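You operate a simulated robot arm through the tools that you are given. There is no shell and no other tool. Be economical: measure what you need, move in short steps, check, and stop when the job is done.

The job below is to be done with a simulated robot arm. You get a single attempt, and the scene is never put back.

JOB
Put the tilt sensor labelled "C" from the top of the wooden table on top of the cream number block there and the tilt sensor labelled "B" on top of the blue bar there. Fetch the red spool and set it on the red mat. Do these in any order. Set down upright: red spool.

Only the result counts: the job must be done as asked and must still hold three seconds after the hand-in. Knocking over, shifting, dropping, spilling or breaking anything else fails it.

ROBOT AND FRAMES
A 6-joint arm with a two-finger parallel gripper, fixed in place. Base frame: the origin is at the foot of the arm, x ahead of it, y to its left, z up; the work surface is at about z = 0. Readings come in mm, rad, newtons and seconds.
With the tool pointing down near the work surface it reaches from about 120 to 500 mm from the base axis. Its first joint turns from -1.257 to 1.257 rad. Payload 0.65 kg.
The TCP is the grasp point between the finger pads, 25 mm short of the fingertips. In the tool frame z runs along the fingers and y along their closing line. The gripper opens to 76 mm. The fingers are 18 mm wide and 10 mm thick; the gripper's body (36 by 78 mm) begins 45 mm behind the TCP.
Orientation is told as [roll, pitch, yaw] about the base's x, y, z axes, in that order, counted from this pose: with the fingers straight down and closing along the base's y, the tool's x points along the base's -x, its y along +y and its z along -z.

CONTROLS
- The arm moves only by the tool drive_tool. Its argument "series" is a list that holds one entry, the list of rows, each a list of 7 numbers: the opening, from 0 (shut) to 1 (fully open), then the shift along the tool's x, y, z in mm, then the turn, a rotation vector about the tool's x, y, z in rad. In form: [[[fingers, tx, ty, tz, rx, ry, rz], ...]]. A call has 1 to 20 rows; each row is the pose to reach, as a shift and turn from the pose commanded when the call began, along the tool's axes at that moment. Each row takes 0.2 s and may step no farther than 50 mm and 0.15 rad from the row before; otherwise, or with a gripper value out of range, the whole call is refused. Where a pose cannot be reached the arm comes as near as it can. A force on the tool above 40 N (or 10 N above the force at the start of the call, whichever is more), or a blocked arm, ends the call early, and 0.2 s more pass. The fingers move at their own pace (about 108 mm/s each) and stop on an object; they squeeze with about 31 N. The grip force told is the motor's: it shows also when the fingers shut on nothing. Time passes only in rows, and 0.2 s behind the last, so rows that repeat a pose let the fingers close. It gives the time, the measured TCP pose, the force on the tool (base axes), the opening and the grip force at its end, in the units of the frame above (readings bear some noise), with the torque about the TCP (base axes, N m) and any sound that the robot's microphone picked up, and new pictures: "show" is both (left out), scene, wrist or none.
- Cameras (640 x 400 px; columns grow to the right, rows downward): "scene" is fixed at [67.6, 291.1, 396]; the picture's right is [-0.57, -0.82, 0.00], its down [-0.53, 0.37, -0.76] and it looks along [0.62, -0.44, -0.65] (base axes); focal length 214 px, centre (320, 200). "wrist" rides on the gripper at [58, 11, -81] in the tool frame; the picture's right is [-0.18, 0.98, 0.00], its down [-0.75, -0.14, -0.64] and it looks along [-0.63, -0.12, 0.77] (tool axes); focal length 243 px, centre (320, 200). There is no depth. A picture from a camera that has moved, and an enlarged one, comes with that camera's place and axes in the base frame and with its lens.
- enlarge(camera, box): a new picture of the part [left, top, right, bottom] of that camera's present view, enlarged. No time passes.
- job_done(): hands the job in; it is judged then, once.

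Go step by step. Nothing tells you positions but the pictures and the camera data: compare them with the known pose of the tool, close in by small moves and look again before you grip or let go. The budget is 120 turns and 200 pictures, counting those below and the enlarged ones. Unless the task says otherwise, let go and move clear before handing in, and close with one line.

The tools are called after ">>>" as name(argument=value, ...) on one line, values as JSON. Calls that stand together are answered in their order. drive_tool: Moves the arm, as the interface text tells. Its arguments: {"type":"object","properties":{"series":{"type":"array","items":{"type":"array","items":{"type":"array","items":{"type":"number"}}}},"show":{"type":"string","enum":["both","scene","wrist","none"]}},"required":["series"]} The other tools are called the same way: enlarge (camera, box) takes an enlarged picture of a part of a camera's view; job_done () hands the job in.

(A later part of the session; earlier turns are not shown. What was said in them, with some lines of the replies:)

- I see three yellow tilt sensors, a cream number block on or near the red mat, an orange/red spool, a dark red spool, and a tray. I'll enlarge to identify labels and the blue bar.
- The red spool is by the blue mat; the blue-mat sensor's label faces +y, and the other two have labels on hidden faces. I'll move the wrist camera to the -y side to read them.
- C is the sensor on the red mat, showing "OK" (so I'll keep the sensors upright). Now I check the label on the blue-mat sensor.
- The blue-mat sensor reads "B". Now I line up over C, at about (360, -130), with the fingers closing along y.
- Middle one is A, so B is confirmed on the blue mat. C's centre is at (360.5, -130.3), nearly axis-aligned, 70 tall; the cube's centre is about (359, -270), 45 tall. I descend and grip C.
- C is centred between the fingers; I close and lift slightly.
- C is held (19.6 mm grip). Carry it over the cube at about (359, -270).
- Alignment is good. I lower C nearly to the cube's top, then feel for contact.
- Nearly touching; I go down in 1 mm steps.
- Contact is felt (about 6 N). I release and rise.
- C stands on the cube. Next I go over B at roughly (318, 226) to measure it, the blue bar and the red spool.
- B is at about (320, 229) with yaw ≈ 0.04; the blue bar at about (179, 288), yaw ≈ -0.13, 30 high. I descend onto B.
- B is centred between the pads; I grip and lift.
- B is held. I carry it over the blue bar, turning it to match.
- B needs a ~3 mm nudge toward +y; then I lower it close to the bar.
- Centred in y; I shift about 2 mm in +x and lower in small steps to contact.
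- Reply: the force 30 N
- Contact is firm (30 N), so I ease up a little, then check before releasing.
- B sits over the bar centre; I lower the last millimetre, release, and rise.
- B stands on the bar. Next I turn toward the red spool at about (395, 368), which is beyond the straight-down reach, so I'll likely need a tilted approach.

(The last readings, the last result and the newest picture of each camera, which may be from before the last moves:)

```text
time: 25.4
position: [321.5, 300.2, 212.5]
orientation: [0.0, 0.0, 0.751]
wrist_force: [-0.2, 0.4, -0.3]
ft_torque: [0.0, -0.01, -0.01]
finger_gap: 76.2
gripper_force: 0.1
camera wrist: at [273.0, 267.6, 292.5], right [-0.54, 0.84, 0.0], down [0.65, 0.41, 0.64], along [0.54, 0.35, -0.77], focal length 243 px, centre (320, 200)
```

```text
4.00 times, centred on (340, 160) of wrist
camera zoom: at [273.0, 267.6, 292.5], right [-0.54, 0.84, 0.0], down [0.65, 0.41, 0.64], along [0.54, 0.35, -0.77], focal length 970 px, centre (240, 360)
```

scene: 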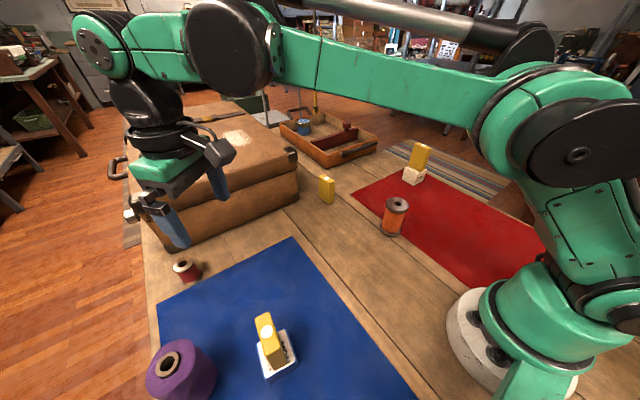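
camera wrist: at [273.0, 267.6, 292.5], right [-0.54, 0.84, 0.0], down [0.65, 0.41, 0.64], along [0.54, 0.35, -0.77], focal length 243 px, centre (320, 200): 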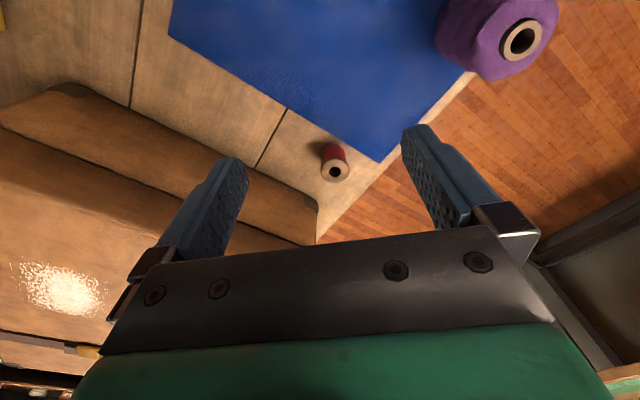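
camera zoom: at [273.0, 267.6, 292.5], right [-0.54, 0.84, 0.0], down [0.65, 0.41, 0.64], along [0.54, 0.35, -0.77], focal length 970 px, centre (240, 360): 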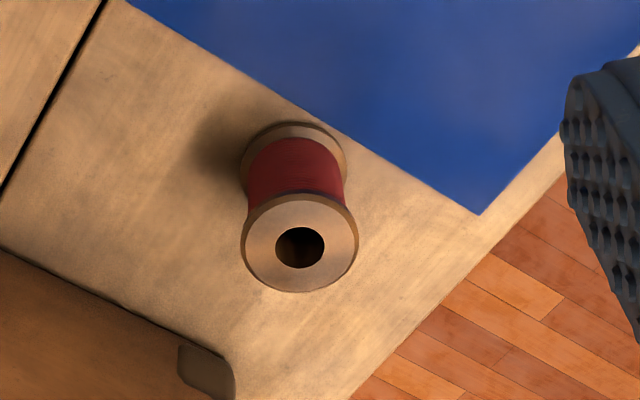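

The spool's top is at about (396, 369), 541 mm out, flange about 36 mm across. I tilt the fingers outward by 0.45 rad and move out to test the reach.

>>> drive_tool(series=[[[1, -15, 0, 15, 0, -0.12, 0], [1, -30, 0, 30, 0, -0.24, 0], [1, -45, 0, 45, 0, -0.36, 0], [1, -60, 0, 60, 0, -0.45, 0], [1, -85, 0, 80, 0, -0.45, 0], [1, -100, 0, 95, 0, -0.45, 0], [1, -100, 0, 95, 0, -0.45, 0]]], show="both")

```text
time: 27.0
position: [399.2, 368.7, 118.8]
orientation: [0.0, -0.451, 0.752]
wrist_force: [-0.4, 0.6, -0.1]
ft_torque: [0.04, 0.0, -0.03]
finger_gap: 76.1
gripper_force: 0.1
camera wrist: at [327.4, 316.9, 164.8], right [-0.55, 0.83, 0.08], down [0.39, 0.17, 0.91], along [0.74, 0.53, -0.41], focal length 243 px, centre (320, 200)
```

scene: 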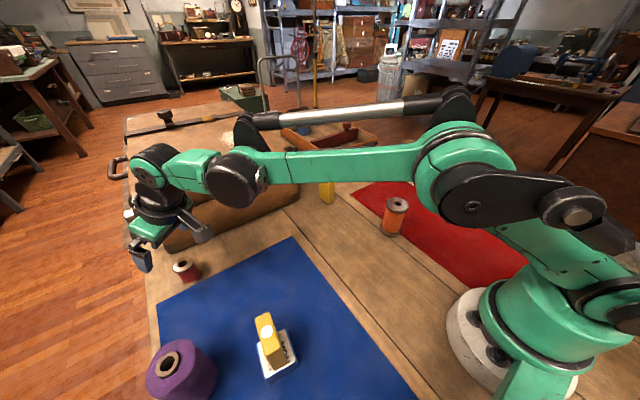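
wrist: 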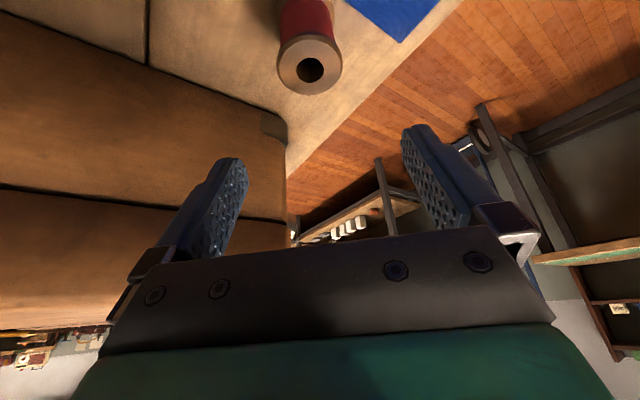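

The tilted pose reaches the spot and is centred over the spool. I descend vertically to grip at the upper flange.

>>> drive_tool(series=[[[1, 9, 0, 18, 0, 0, 0], [1, 18, 0, 37, 0, 0, 0], [1, 26, 0, 54, 0, 0, 0], [1, 33, 0, 68, 0, 0, 0], [1, 33, 0, 68, 0, 0, 0]]], show="both")

>>> enlarge(camera="scene", box=[130, 220, 230, 320])

```text
time: 28.2
position: [395.9, 366.6, 43.1]
orientation: [0.0, -0.452, 0.75]
wrist_force: [-0.4, -0.6, 0.0]
ft_torque: [-0.01, -0.01, -0.01]
finger_gap: 76.1
gripper_force: 0.0
camera wrist: at [325.2, 315.6, 89.2], right [-0.55, 0.83, 0.08], down [0.39, 0.17, 0.91], along [0.74, 0.53, -0.41], focal length 243 px, centre (320, 200)
```

scene: 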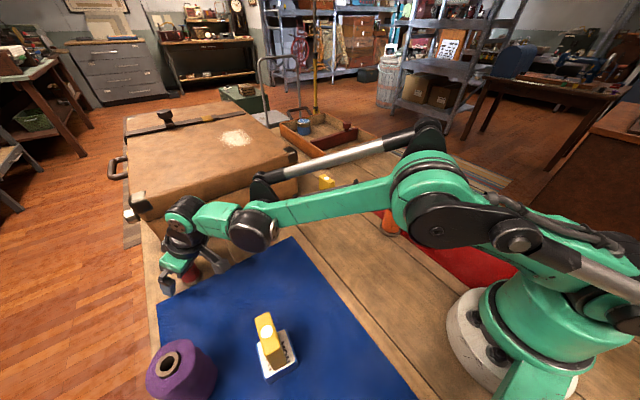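
wrist: 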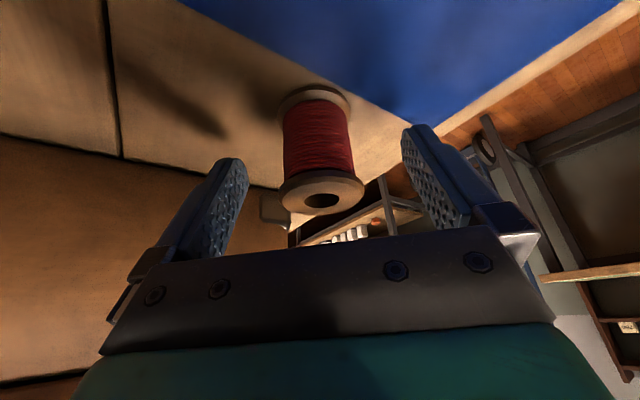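

```text
4.00 times, centred on (180, 270) of scene
camera zoom: at [67.6, 291.1, 396.0], right [-0.57, -0.82, 0.0], down [-0.53, 0.37, -0.76], along [0.62, -0.44, -0.65], focal length 858 px, centre (880, -80)
```

zoom: 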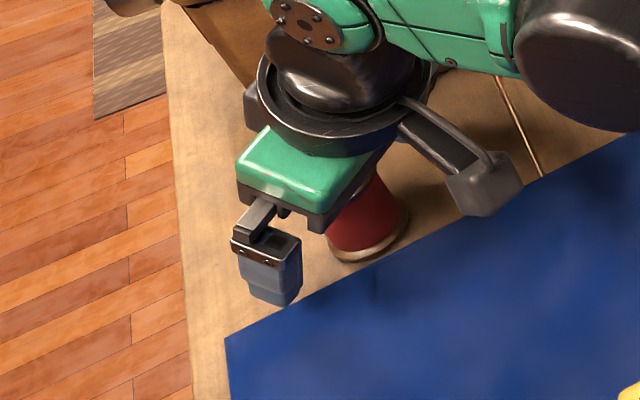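

The spool lies between the pads at the right depth. I close on it.

>>> drive_tool(series=[[[0.6, 0, 0, 0, 0, 0, 0], [0.3, 0, 0, 0, 0, 0, 0], [0, 0, 0, 0, 0, 0, 0], [0, 0, 0, 0, 0, 0, 0]]], show="wrist")

>>> enlarge(camera="wrist", box=[220, 60, 420, 240])

```text
time: 29.2
position: [396.1, 367.8, 42.8]
orientation: [-0.001, -0.452, 0.751]
wrist_force: [0.2, 1.0, 0.1]
ft_torque: [0.01, 0.0, -0.01]
finger_gap: 33.7
gripper_force: 31.4
camera wrist: at [325.3, 315.5, 89.4], right [-0.55, 0.83, 0.08], down [0.39, 0.17, 0.91], along [0.74, 0.53, -0.41], focal length 243 px, centre (320, 200)
```

wrist: 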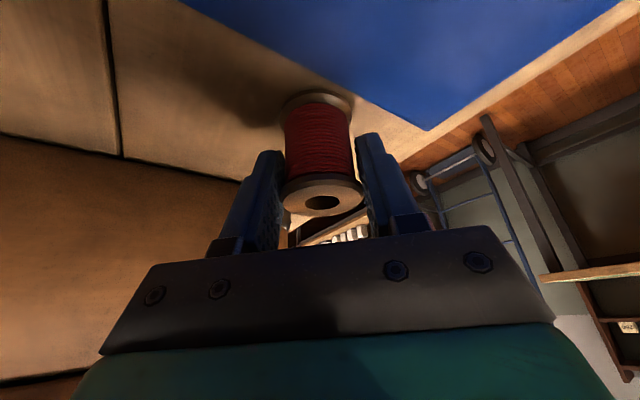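

```text
2.22 times, centred on (320, 150) of wrist
camera zoom: at [325.3, 315.5, 89.4], right [-0.55, 0.83, 0.08], down [0.39, 0.17, 0.91], along [0.74, 0.53, -0.41], focal length 539 px, centre (320, 311)
```

zoom: 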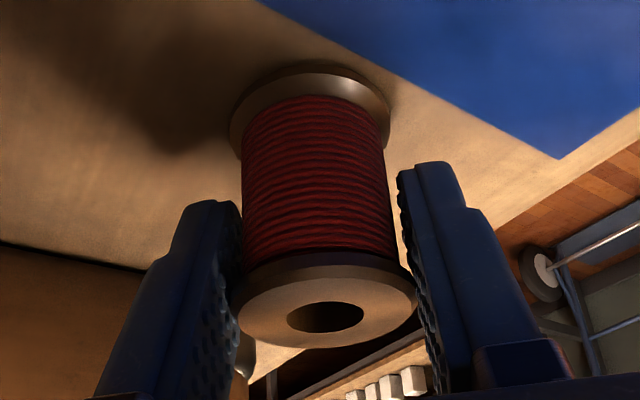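

Gripped at 33.7 mm. I lift vertically a little and check that it hangs upright.

>>> drive_tool(series=[[[0, -2, 0, -4.5, 0, 0, 0], [0, -6.5, 0, -13.5, 0, 0, 0], [0, -13, 0, -27, 0, 0, 0], [0, -22, 0, -45, 0, 0, 0], [0, -22, 0, -45, 0, 0, 0]]], show="both")

>>> enlarge(camera="wrist", box=[220, 60, 420, 240])

>>> enlarge(camera="scene", box=[130, 200, 230, 300])

```text
time: 30.4
position: [396.3, 367.0, 93.1]
orientation: [0.0, -0.452, 0.75]
wrist_force: [-1.2, -0.3, -0.3]
ft_torque: [-0.03, 0.01, -0.03]
finger_gap: 33.5
gripper_force: 31.5
camera wrist: at [325.4, 315.4, 139.2], right [-0.55, 0.83, 0.08], down [0.39, 0.17, 0.91], along [0.74, 0.53, -0.41], focal length 243 px, centre (320, 200)
```

scene: 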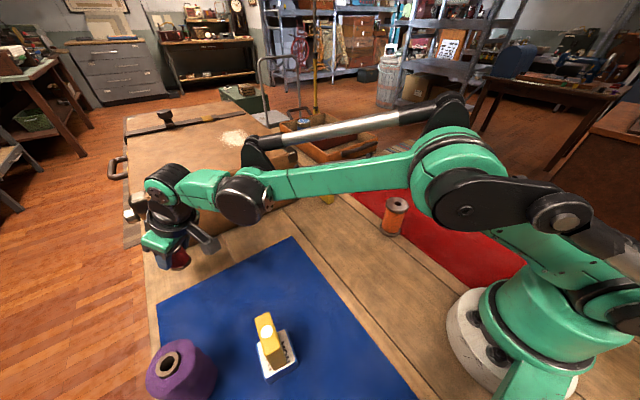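
wrist: 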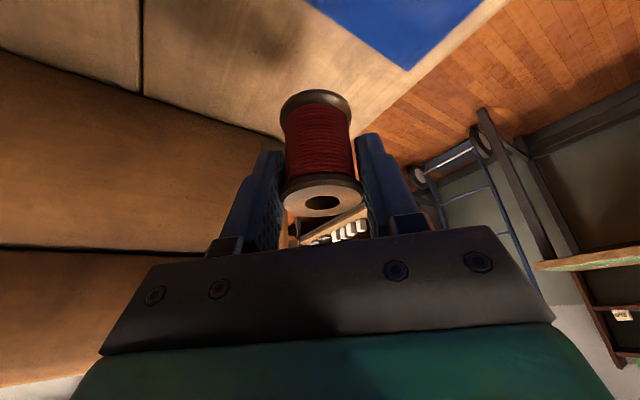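

```text
2.22 times, centred on (320, 150) of wrist
camera zoom: at [325.4, 315.4, 139.2], right [-0.55, 0.83, 0.08], down [0.39, 0.17, 0.91], along [0.74, 0.53, -0.41], focal length 539 px, centre (320, 311)
```

zoom: 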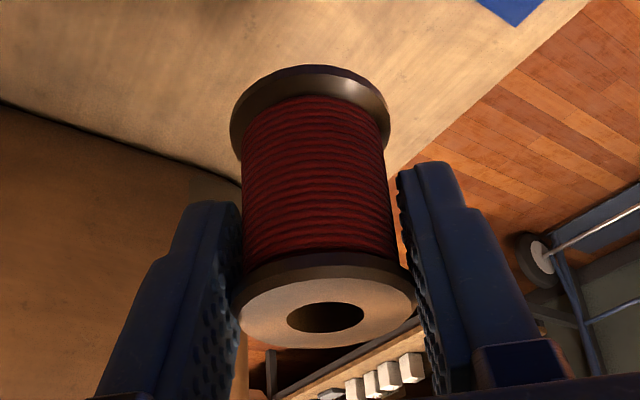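

```text
4.00 times, centred on (180, 250) of scene
camera zoom: at [67.6, 291.1, 396.0], right [-0.57, -0.82, 0.0], down [-0.53, 0.37, -0.76], along [0.62, -0.44, -0.65], focal length 858 px, centre (880, 0)
```

zoom: 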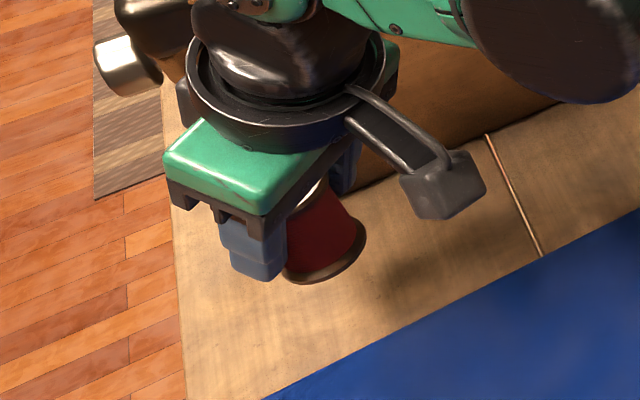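

The spool is held upright. I retract and raise before swinging round to the red mat with the same tilt.

>>> drive_tool(series=[[[0, -20, 0, -42, 0, 0, 0], [0, 5, 0, -80, 0, 0, 0], [0, 45, 0, -110, 0, 0, 0], [0, 88, 0, -135, 0, 0, 0], [0, 120, 0, -165, 0, 0, 0], [0, 134, 0, -184, 0, 0, 0], [0, 134, 0, -184, 0, 0, 0]]], show="wrist")

```text
time: 32.0
position: [247.6, 232.4, 199.8]
orientation: [0.001, -0.453, 0.75]
wrist_force: [0.1, 0.0, 0.0]
ft_torque: [-0.01, -0.02, -0.05]
finger_gap: 33.0
gripper_force: 31.1
camera wrist: at [175.9, 180.7, 247.1], right [-0.55, 0.83, 0.08], down [0.39, 0.17, 0.91], along [0.74, 0.53, -0.41], focal length 243 px, centre (320, 200)
```

wrist: 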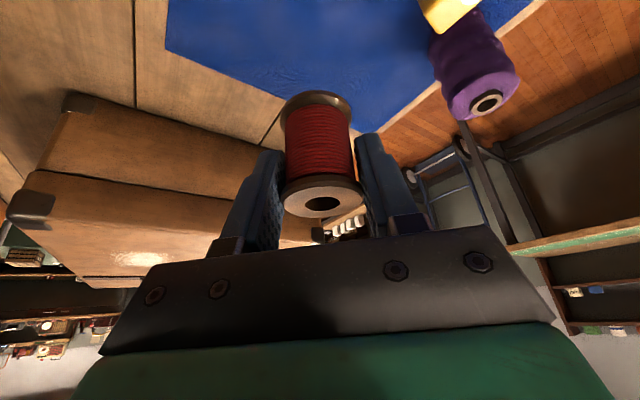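

Still held; I swing the arc to the red mat side at this height.

>>> drive_tool(series=[[[0, 5.9, -45.6, -2.9, 0.0592, 0, 0.1225], [0, 17.3, -89.5, -8.4, 0.1183, 0, 0.2449], [0, 33.8, -130.7, -16.3, 0.1775, 0, 0.3674], [0, 55, -168.7, -26.6, 0.2366, 0, 0.4898], [0, 80.3, -202.8, -38.8, 0.2958, 0, 0.6123], [0, 109.3, -232.3, -52.8, 0.355, 0, 0.7347], [0, 141.4, -257, -68.3, 0.4141, 0, 0.8572], [0, 175.8, -276.4, -84.9, 0.4733, 0, 0.9796], [0, 211.7, -290.1, -102.3, 0.5324, 0, 1.1021], [0, 248.7, -298.2, -120.1, 0.5916, 0, 1.2245], [0, 248.7, -298.2, -120.1, 0.5916, 0, 1.2245]]], show="both")

>>> enlarge(camera="wrist", box=[220, 60, 420, 240])

>>> enlarge(camera="scene", box=[360, 120, 540, 280])

```text
time: 34.4
position: [253.7, -174.8, 201.8]
orientation: [0.001, -0.451, -0.61]
wrist_force: [0.1, -0.2, -0.2]
ft_torque: [-0.01, 0.02, 0.0]
finger_gap: 32.7
gripper_force: 31.0
camera wrist: at [188.9, -116.1, 248.2], right [0.7, 0.71, 0.08], down [0.24, -0.34, 0.91], along [0.67, -0.61, -0.41], focal length 243 px, centre (320, 200)
```

scene: 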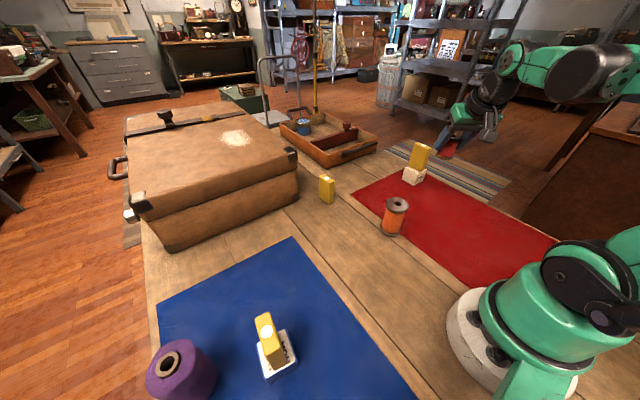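
wrist: 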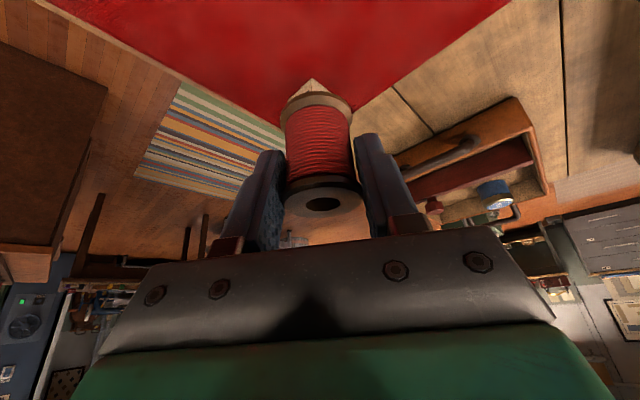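

```text
2.22 times, centred on (320, 150) of wrist
camera zoom: at [188.9, -116.1, 248.2], right [0.7, 0.71, 0.08], down [0.24, -0.34, 0.91], along [0.67, -0.61, -0.41], focal length 539 px, centre (320, 311)
```

zoom: 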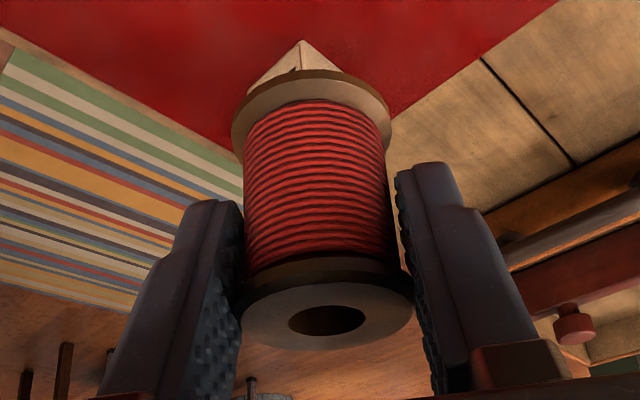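

```text
2.50 times, centred on (450, 200) of scene
camera zoom: at [67.6, 291.1, 396.0], right [-0.57, -0.82, 0.0], down [-0.53, 0.37, -0.76], along [0.62, -0.44, -0.65], focal length 536 px, centre (-5, 200)
```

zoom: 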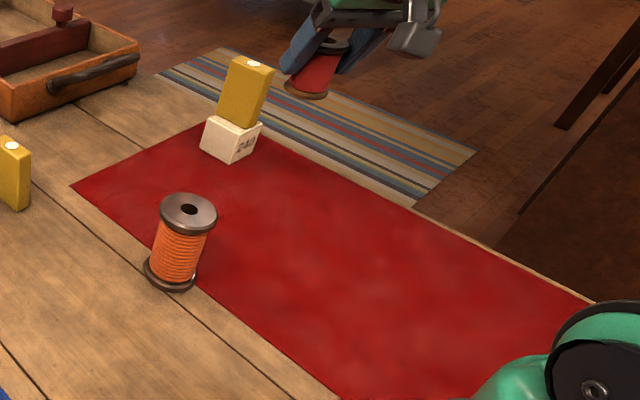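

The spool is over clear red mat at about (253, -175). I descend most of the way.

>>> drive_tool(series=[[[0, 17.4, 0, 36, 0, 0, 0], [0, 34.8, 0, 72, 0, 0, 0], [0, 50, 0, 103.5, 0, 0, 0], [0, 59.2, 0, 122.5, 0, 0, 0], [0, 64.8, 0, 134.1, 0, 0, 0], [0, 64.8, 0, 134.1, 0, 0, 0]]], show="both")

>>> enlarge(camera="scene", box=[380, 160, 460, 240])

>>> enlarge(camera="wrist", box=[220, 60, 420, 240])

```text
time: 35.8
position: [250.2, -177.9, 49.9]
orientation: [0.003, -0.45, -0.608]
wrist_force: [-1.3, 0.5, 0.3]
ft_torque: [-0.02, -0.04, -0.01]
finger_gap: 32.8
gripper_force: 31.0
camera wrist: at [184.4, -117.0, 98.7], right [0.7, 0.71, 0.08], down [0.24, -0.34, 0.91], along [0.67, -0.61, -0.41], focal length 243 px, centre (320, 200)
```

scene: 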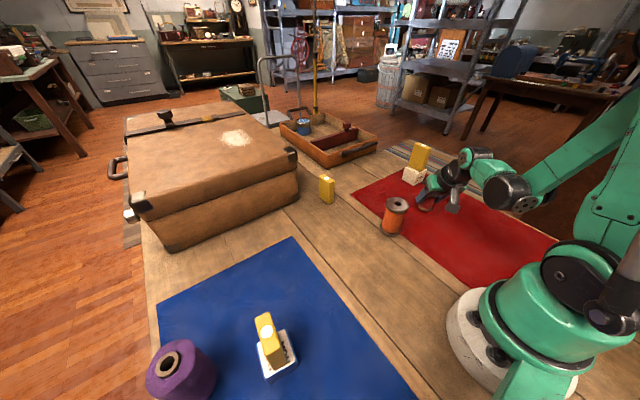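
wrist: 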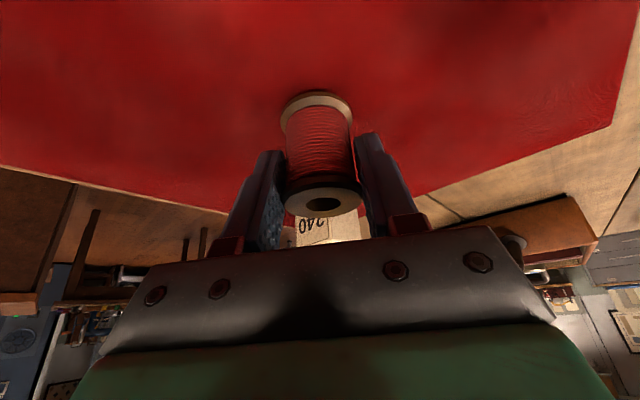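

```text
5.00 times, centred on (420, 200) of scene
camera zoom: at [67.6, 291.1, 396.0], right [-0.57, -0.82, 0.0], down [-0.53, 0.37, -0.76], along [0.62, -0.44, -0.65], focal length 1072 px, centre (-180, 200)
```

zoom: 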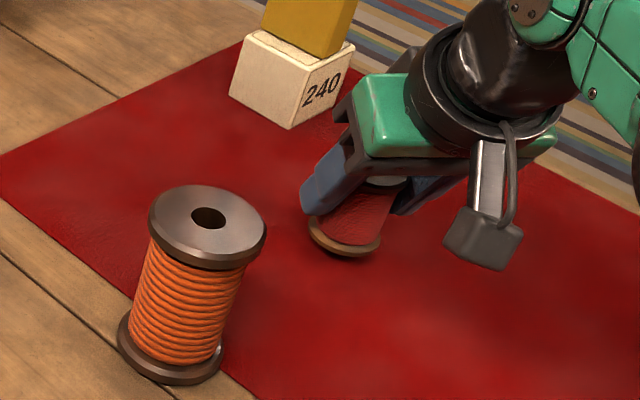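

```text
2.22 times, centred on (320, 150) of wrist
camera zoom: at [184.4, -117.0, 98.7], right [0.7, 0.71, 0.08], down [0.24, -0.34, 0.91], along [0.67, -0.61, -0.41], focal length 539 px, centre (320, 311)
```

zoom: 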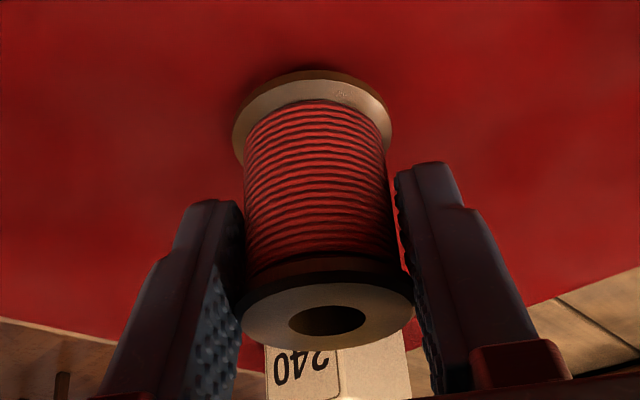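

About 6 mm above the mat; lowering in small steps.

>>> drive_tool(series=[[[0, 0.9, 0, 1.8, 0, 0, 0], [0, 1.5, 0, 3.2, 0, 0, 0], [0, 1.9, 0, 4.1, 0, 0, 0], [0, 1.9, 0, 4.1, 0, 0, 0]]], show="none")

```text
time: 36.8
position: [250.5, -175.8, 45.0]
orientation: [0.001, -0.45, -0.61]
wrist_force: [0.0, 0.5, -0.6]
ft_torque: [-0.01, 0.01, 0.03]
finger_gap: 32.7
gripper_force: 31.6
```

>>> drive_tool(series=[[[0, 0.4, 0, 0.9, 0, 0, 0], [0, 0.4, 0, 0.9, 0, 0, 0]]], show="none")

>>> enlarge(camera="scene", box=[405, 185, 445, 225])

```text
time: 37.4
position: [251.0, -176.3, 45.2]
orientation: [0.0, -0.45, -0.61]
wrist_force: [-0.1, 0.1, -0.5]
ft_torque: [-0.02, -0.03, -0.01]
finger_gap: 32.7
gripper_force: 31.6
```

```text
10.00 times, centred on (425, 205) of scene
camera zoom: at [67.6, 291.1, 396.0], right [-0.57, -0.82, 0.0], down [-0.53, 0.37, -0.76], along [0.62, -0.44, -0.65], focal length 2145 px, centre (-730, 150)
```

zoom: 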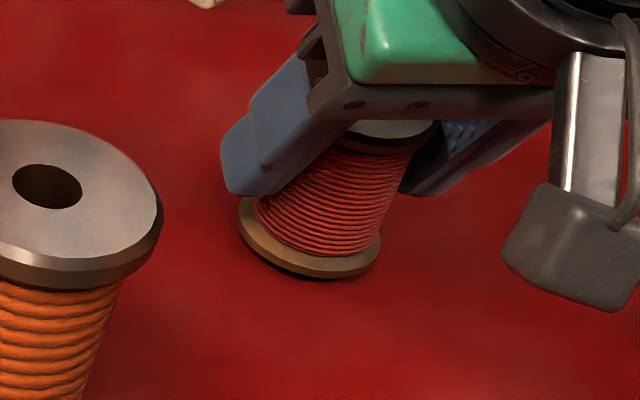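

>>> drive_tool(series=[[[0, 0.4, 0, 0.9, 0, 0, 0], [0, 0.4, 0, 0.9, 0, 0, 0]]], show="none")

```text
time: 38.0
position: [250.9, -176.7, 43.3]
orientation: [0.002, -0.451, -0.612]
wrist_force: [-0.1, -0.2, -0.6]
ft_torque: [0.02, -0.01, 0.0]
finger_gap: 32.7
gripper_force: 31.2
```

>>> drive_tool(series=[[[0, 0.4, 0, 0.9, 0, 0, 0], [0, 0.4, 0, 0.9, 0, 0, 0]]], show="none")

>>> enlarge(camera="scene", box=[405, 185, 445, 225])

```text
time: 38.6
position: [250.2, -175.0, 42.4]
orientation: [0.001, -0.45, -0.611]
wrist_force: [0.5, 0.0, 0.0]
ft_torque: [-0.02, 0.01, -0.01]
finger_gap: 32.4
gripper_force: 31.2
```

```text
10.00 times, centred on (425, 205) of scene
camera zoom: at [67.6, 291.1, 396.0], right [-0.57, -0.82, 0.0], down [-0.53, 0.37, -0.76], along [0.62, -0.44, -0.65], focal length 2145 px, centre (-730, 150)
```

zoom: 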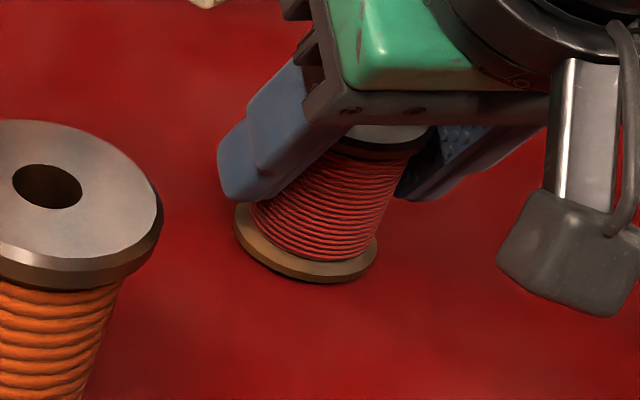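

>>> drive_tool(series=[[[0, 0.3, 0, 0.7, 0, 0, 0], [0, 0.5, 0, 1.1, 0, 0, 0], [0, 0.5, 0, 1.1, 0, 0, 0]]], show="none")

```text
time: 39.4
position: [251.4, -175.3, 42.4]
orientation: [0.003, -0.451, -0.609]
wrist_force: [0.7, -0.7, 2.6]
ft_torque: [-0.1, -0.05, 0.01]
finger_gap: 32.8
gripper_force: 31.3
```

First contact is felt (2.6 N); half a millimetre more to seat it flat.

>>> drive_tool(series=[[[0, 0.25, 0, 0.5, 0, 0, 0], [0, 0.25, 0, 0.5, 0, 0, 0]]], show="wrist")

>>> enlarge(camera="wrist", box=[250, 70, 400, 240])

>>> enlarge(camera="scene", box=[405, 185, 445, 225])

```text
time: 40.0
position: [250.6, -175.6, 41.3]
orientation: [0.002, -0.45, -0.609]
wrist_force: [2.3, 1.0, 15.4]
ft_torque: [-0.14, -0.11, 0.03]
finger_gap: 32.5
gripper_force: 31.1
camera wrist: at [185.3, -116.5, 88.7], right [0.7, 0.71, 0.08], down [0.24, -0.34, 0.91], along [0.67, -0.61, -0.41], focal length 243 px, centre (320, 200)
```

wrist: 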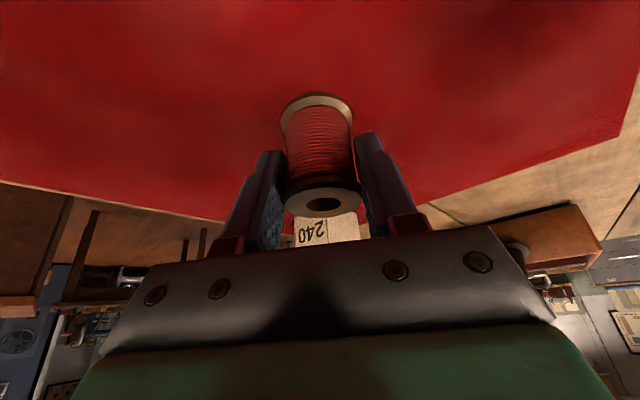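

```text
2.35 times, centred on (325, 155) of wrist
camera zoom: at [185.3, -116.5, 88.7], right [0.7, 0.71, 0.08], down [0.24, -0.34, 0.91], along [0.67, -0.61, -0.41], focal length 571 px, centre (308, 306)
```

zoom: 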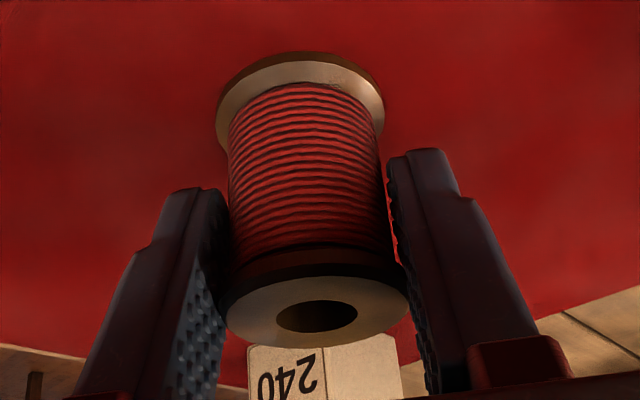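

```text
10.00 times, centred on (425, 205) of scene
camera zoom: at [67.5, 291.1, 396.0], right [-0.57, -0.82, 0.0], down [-0.53, 0.37, -0.76], along [0.62, -0.44, -0.65], focal length 2145 px, centre (-730, 150)
```

zoom: 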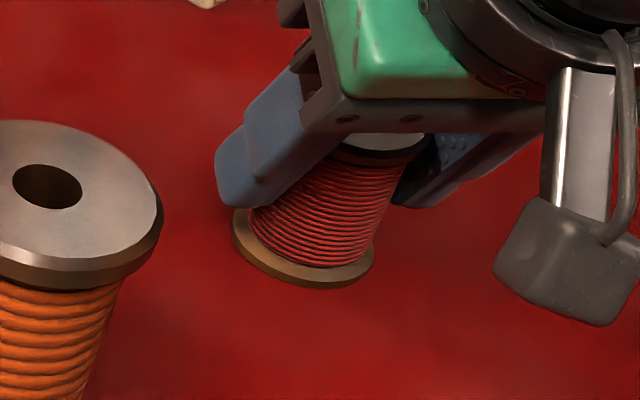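

Seated at about 15 N. I open the fingers first, without moving.

>>> drive_tool(series=[[[0.5, 0, 0, 0, 0, 0, 0], [0.6, 0, 0, 0, 0, 0, 0], [0.75, 0, 0, 0, 0, 0, 0], [0.75, 0, 0, 0, 0, 0, 0]]], show="wrist")

>>> enlarge(camera="scene", box=[405, 185, 445, 225])

```text
time: 41.0
position: [249.7, -173.9, 40.9]
orientation: [0.002, -0.451, -0.609]
wrist_force: [0.3, -0.5, -1.0]
ft_torque: [0.03, 0.01, -0.02]
finger_gap: 57.0
gripper_force: 0.0
camera wrist: at [185.2, -116.5, 88.7], right [0.7, 0.71, 0.08], down [0.24, -0.34, 0.91], along [0.67, -0.61, -0.41], focal length 243 px, centre (320, 200)
```

wrist: 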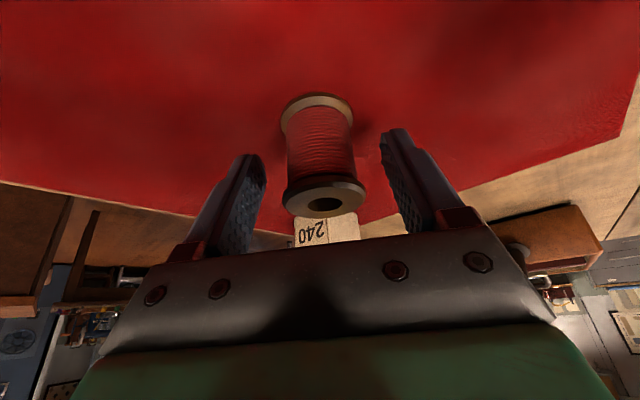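

```text
10.00 times, centred on (425, 205) of scene
camera zoom: at [67.6, 291.1, 396.0], right [-0.57, -0.82, 0.0], down [-0.53, 0.37, -0.76], along [0.62, -0.44, -0.65], focal length 2145 px, centre (-730, 150)
```

zoom: 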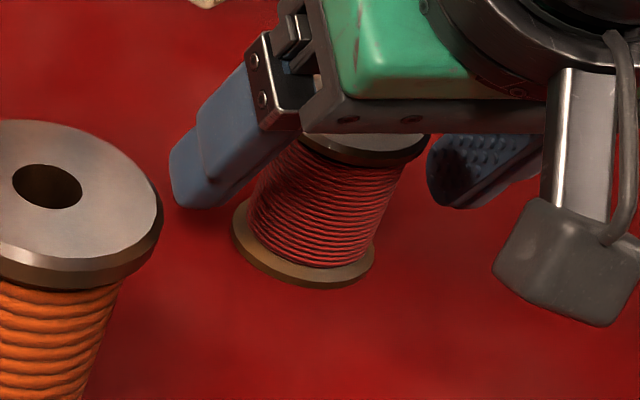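

The spool stands free. I withdraw up along the finger axis.

>>> drive_tool(series=[[[0.75, 0, 0, -15, 0, 0, 0], [0.75, 0, 0, -40, 0, 0, 0], [0.75, -15, 0, -75, 0, 0, 0], [0.75, -30, 0, -115, 0, 0, 0], [0.75, -40, 0, -150, 0, 0, 0], [0.75, -40, 0, -150, 0, 0, 0]]], show="both")

>>> enlarge(camera="scene", box=[370, 130, 470, 250])

>>> enlarge(camera="scene", box=[235, 300, 315, 390])

```text
time: 42.4
position: [225.8, -158.3, 193.0]
orientation: [0.001, -0.449, -0.61]
wrist_force: [-0.6, -0.1, -0.1]
ft_torque: [-0.03, 0.03, -0.01]
finger_gap: 56.7
gripper_force: 0.1
camera wrist: at [160.1, -99.3, 239.9], right [0.7, 0.71, 0.08], down [0.24, -0.34, 0.91], along [0.67, -0.61, -0.41], focal length 243 px, centre (320, 200)
```

scene: 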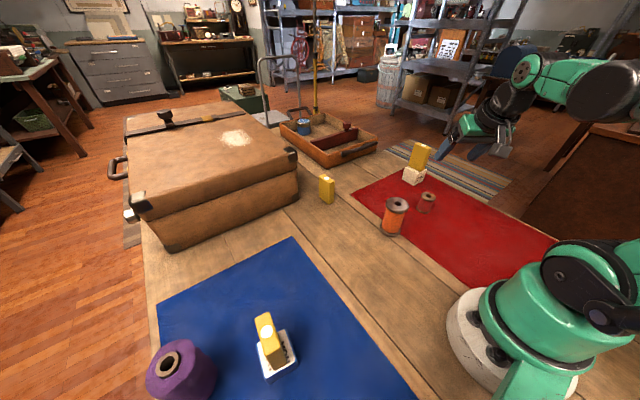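
wrist: 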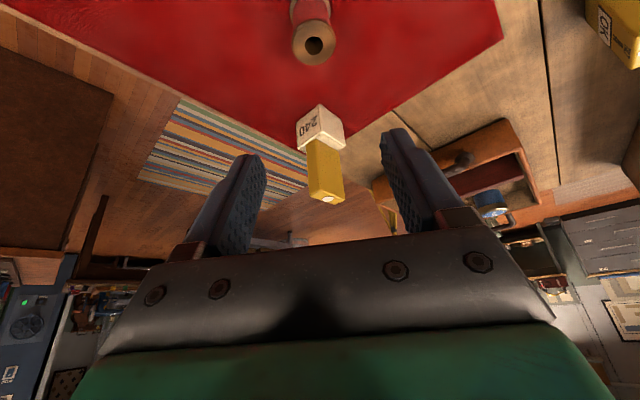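

```text
3.33 times, centred on (420, 190) of scene
camera zoom: at [67.6, 291.1, 396.0], right [-0.57, -0.82, 0.0], down [-0.53, 0.37, -0.76], along [0.62, -0.44, -0.65], focal length 715 px, centre (-13, 233)
```

zoom: 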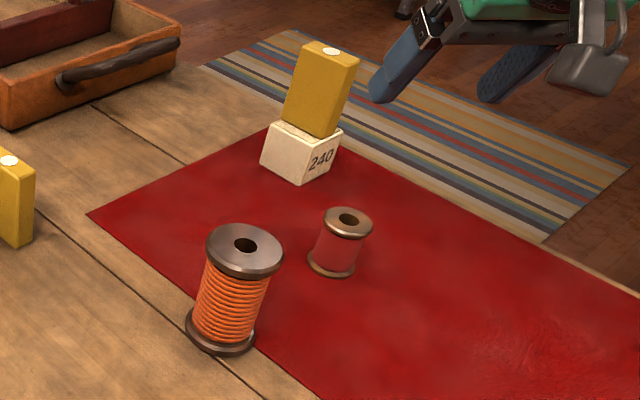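

```text
4.44 times, centred on (275, 345) of scene
camera zoom: at [67.6, 291.1, 396.0], right [-0.57, -0.82, 0.0], down [-0.53, 0.37, -0.76], along [0.62, -0.44, -0.65], focal length 953 px, centre (520, -444)
```

zoom: 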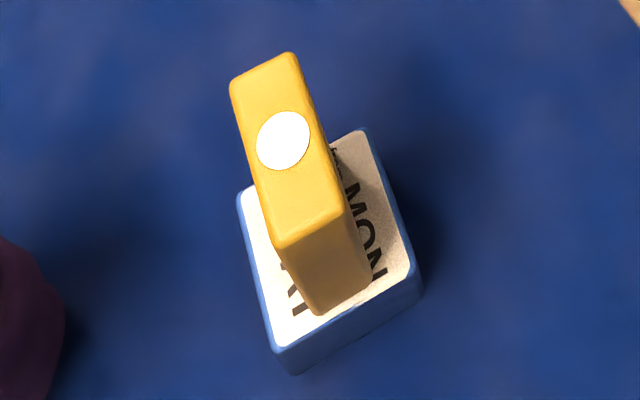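

All three items are in place and standing, and the gripper is clear, so I'm handing in.

>>> job_done()

```text
The job is handed in.
```

The job is handed in: sensor C stands on the cream number block, sensor B stands on the blue bar (the blue block marked "MON to SAT"), and the red spool stands upright on the red mat.
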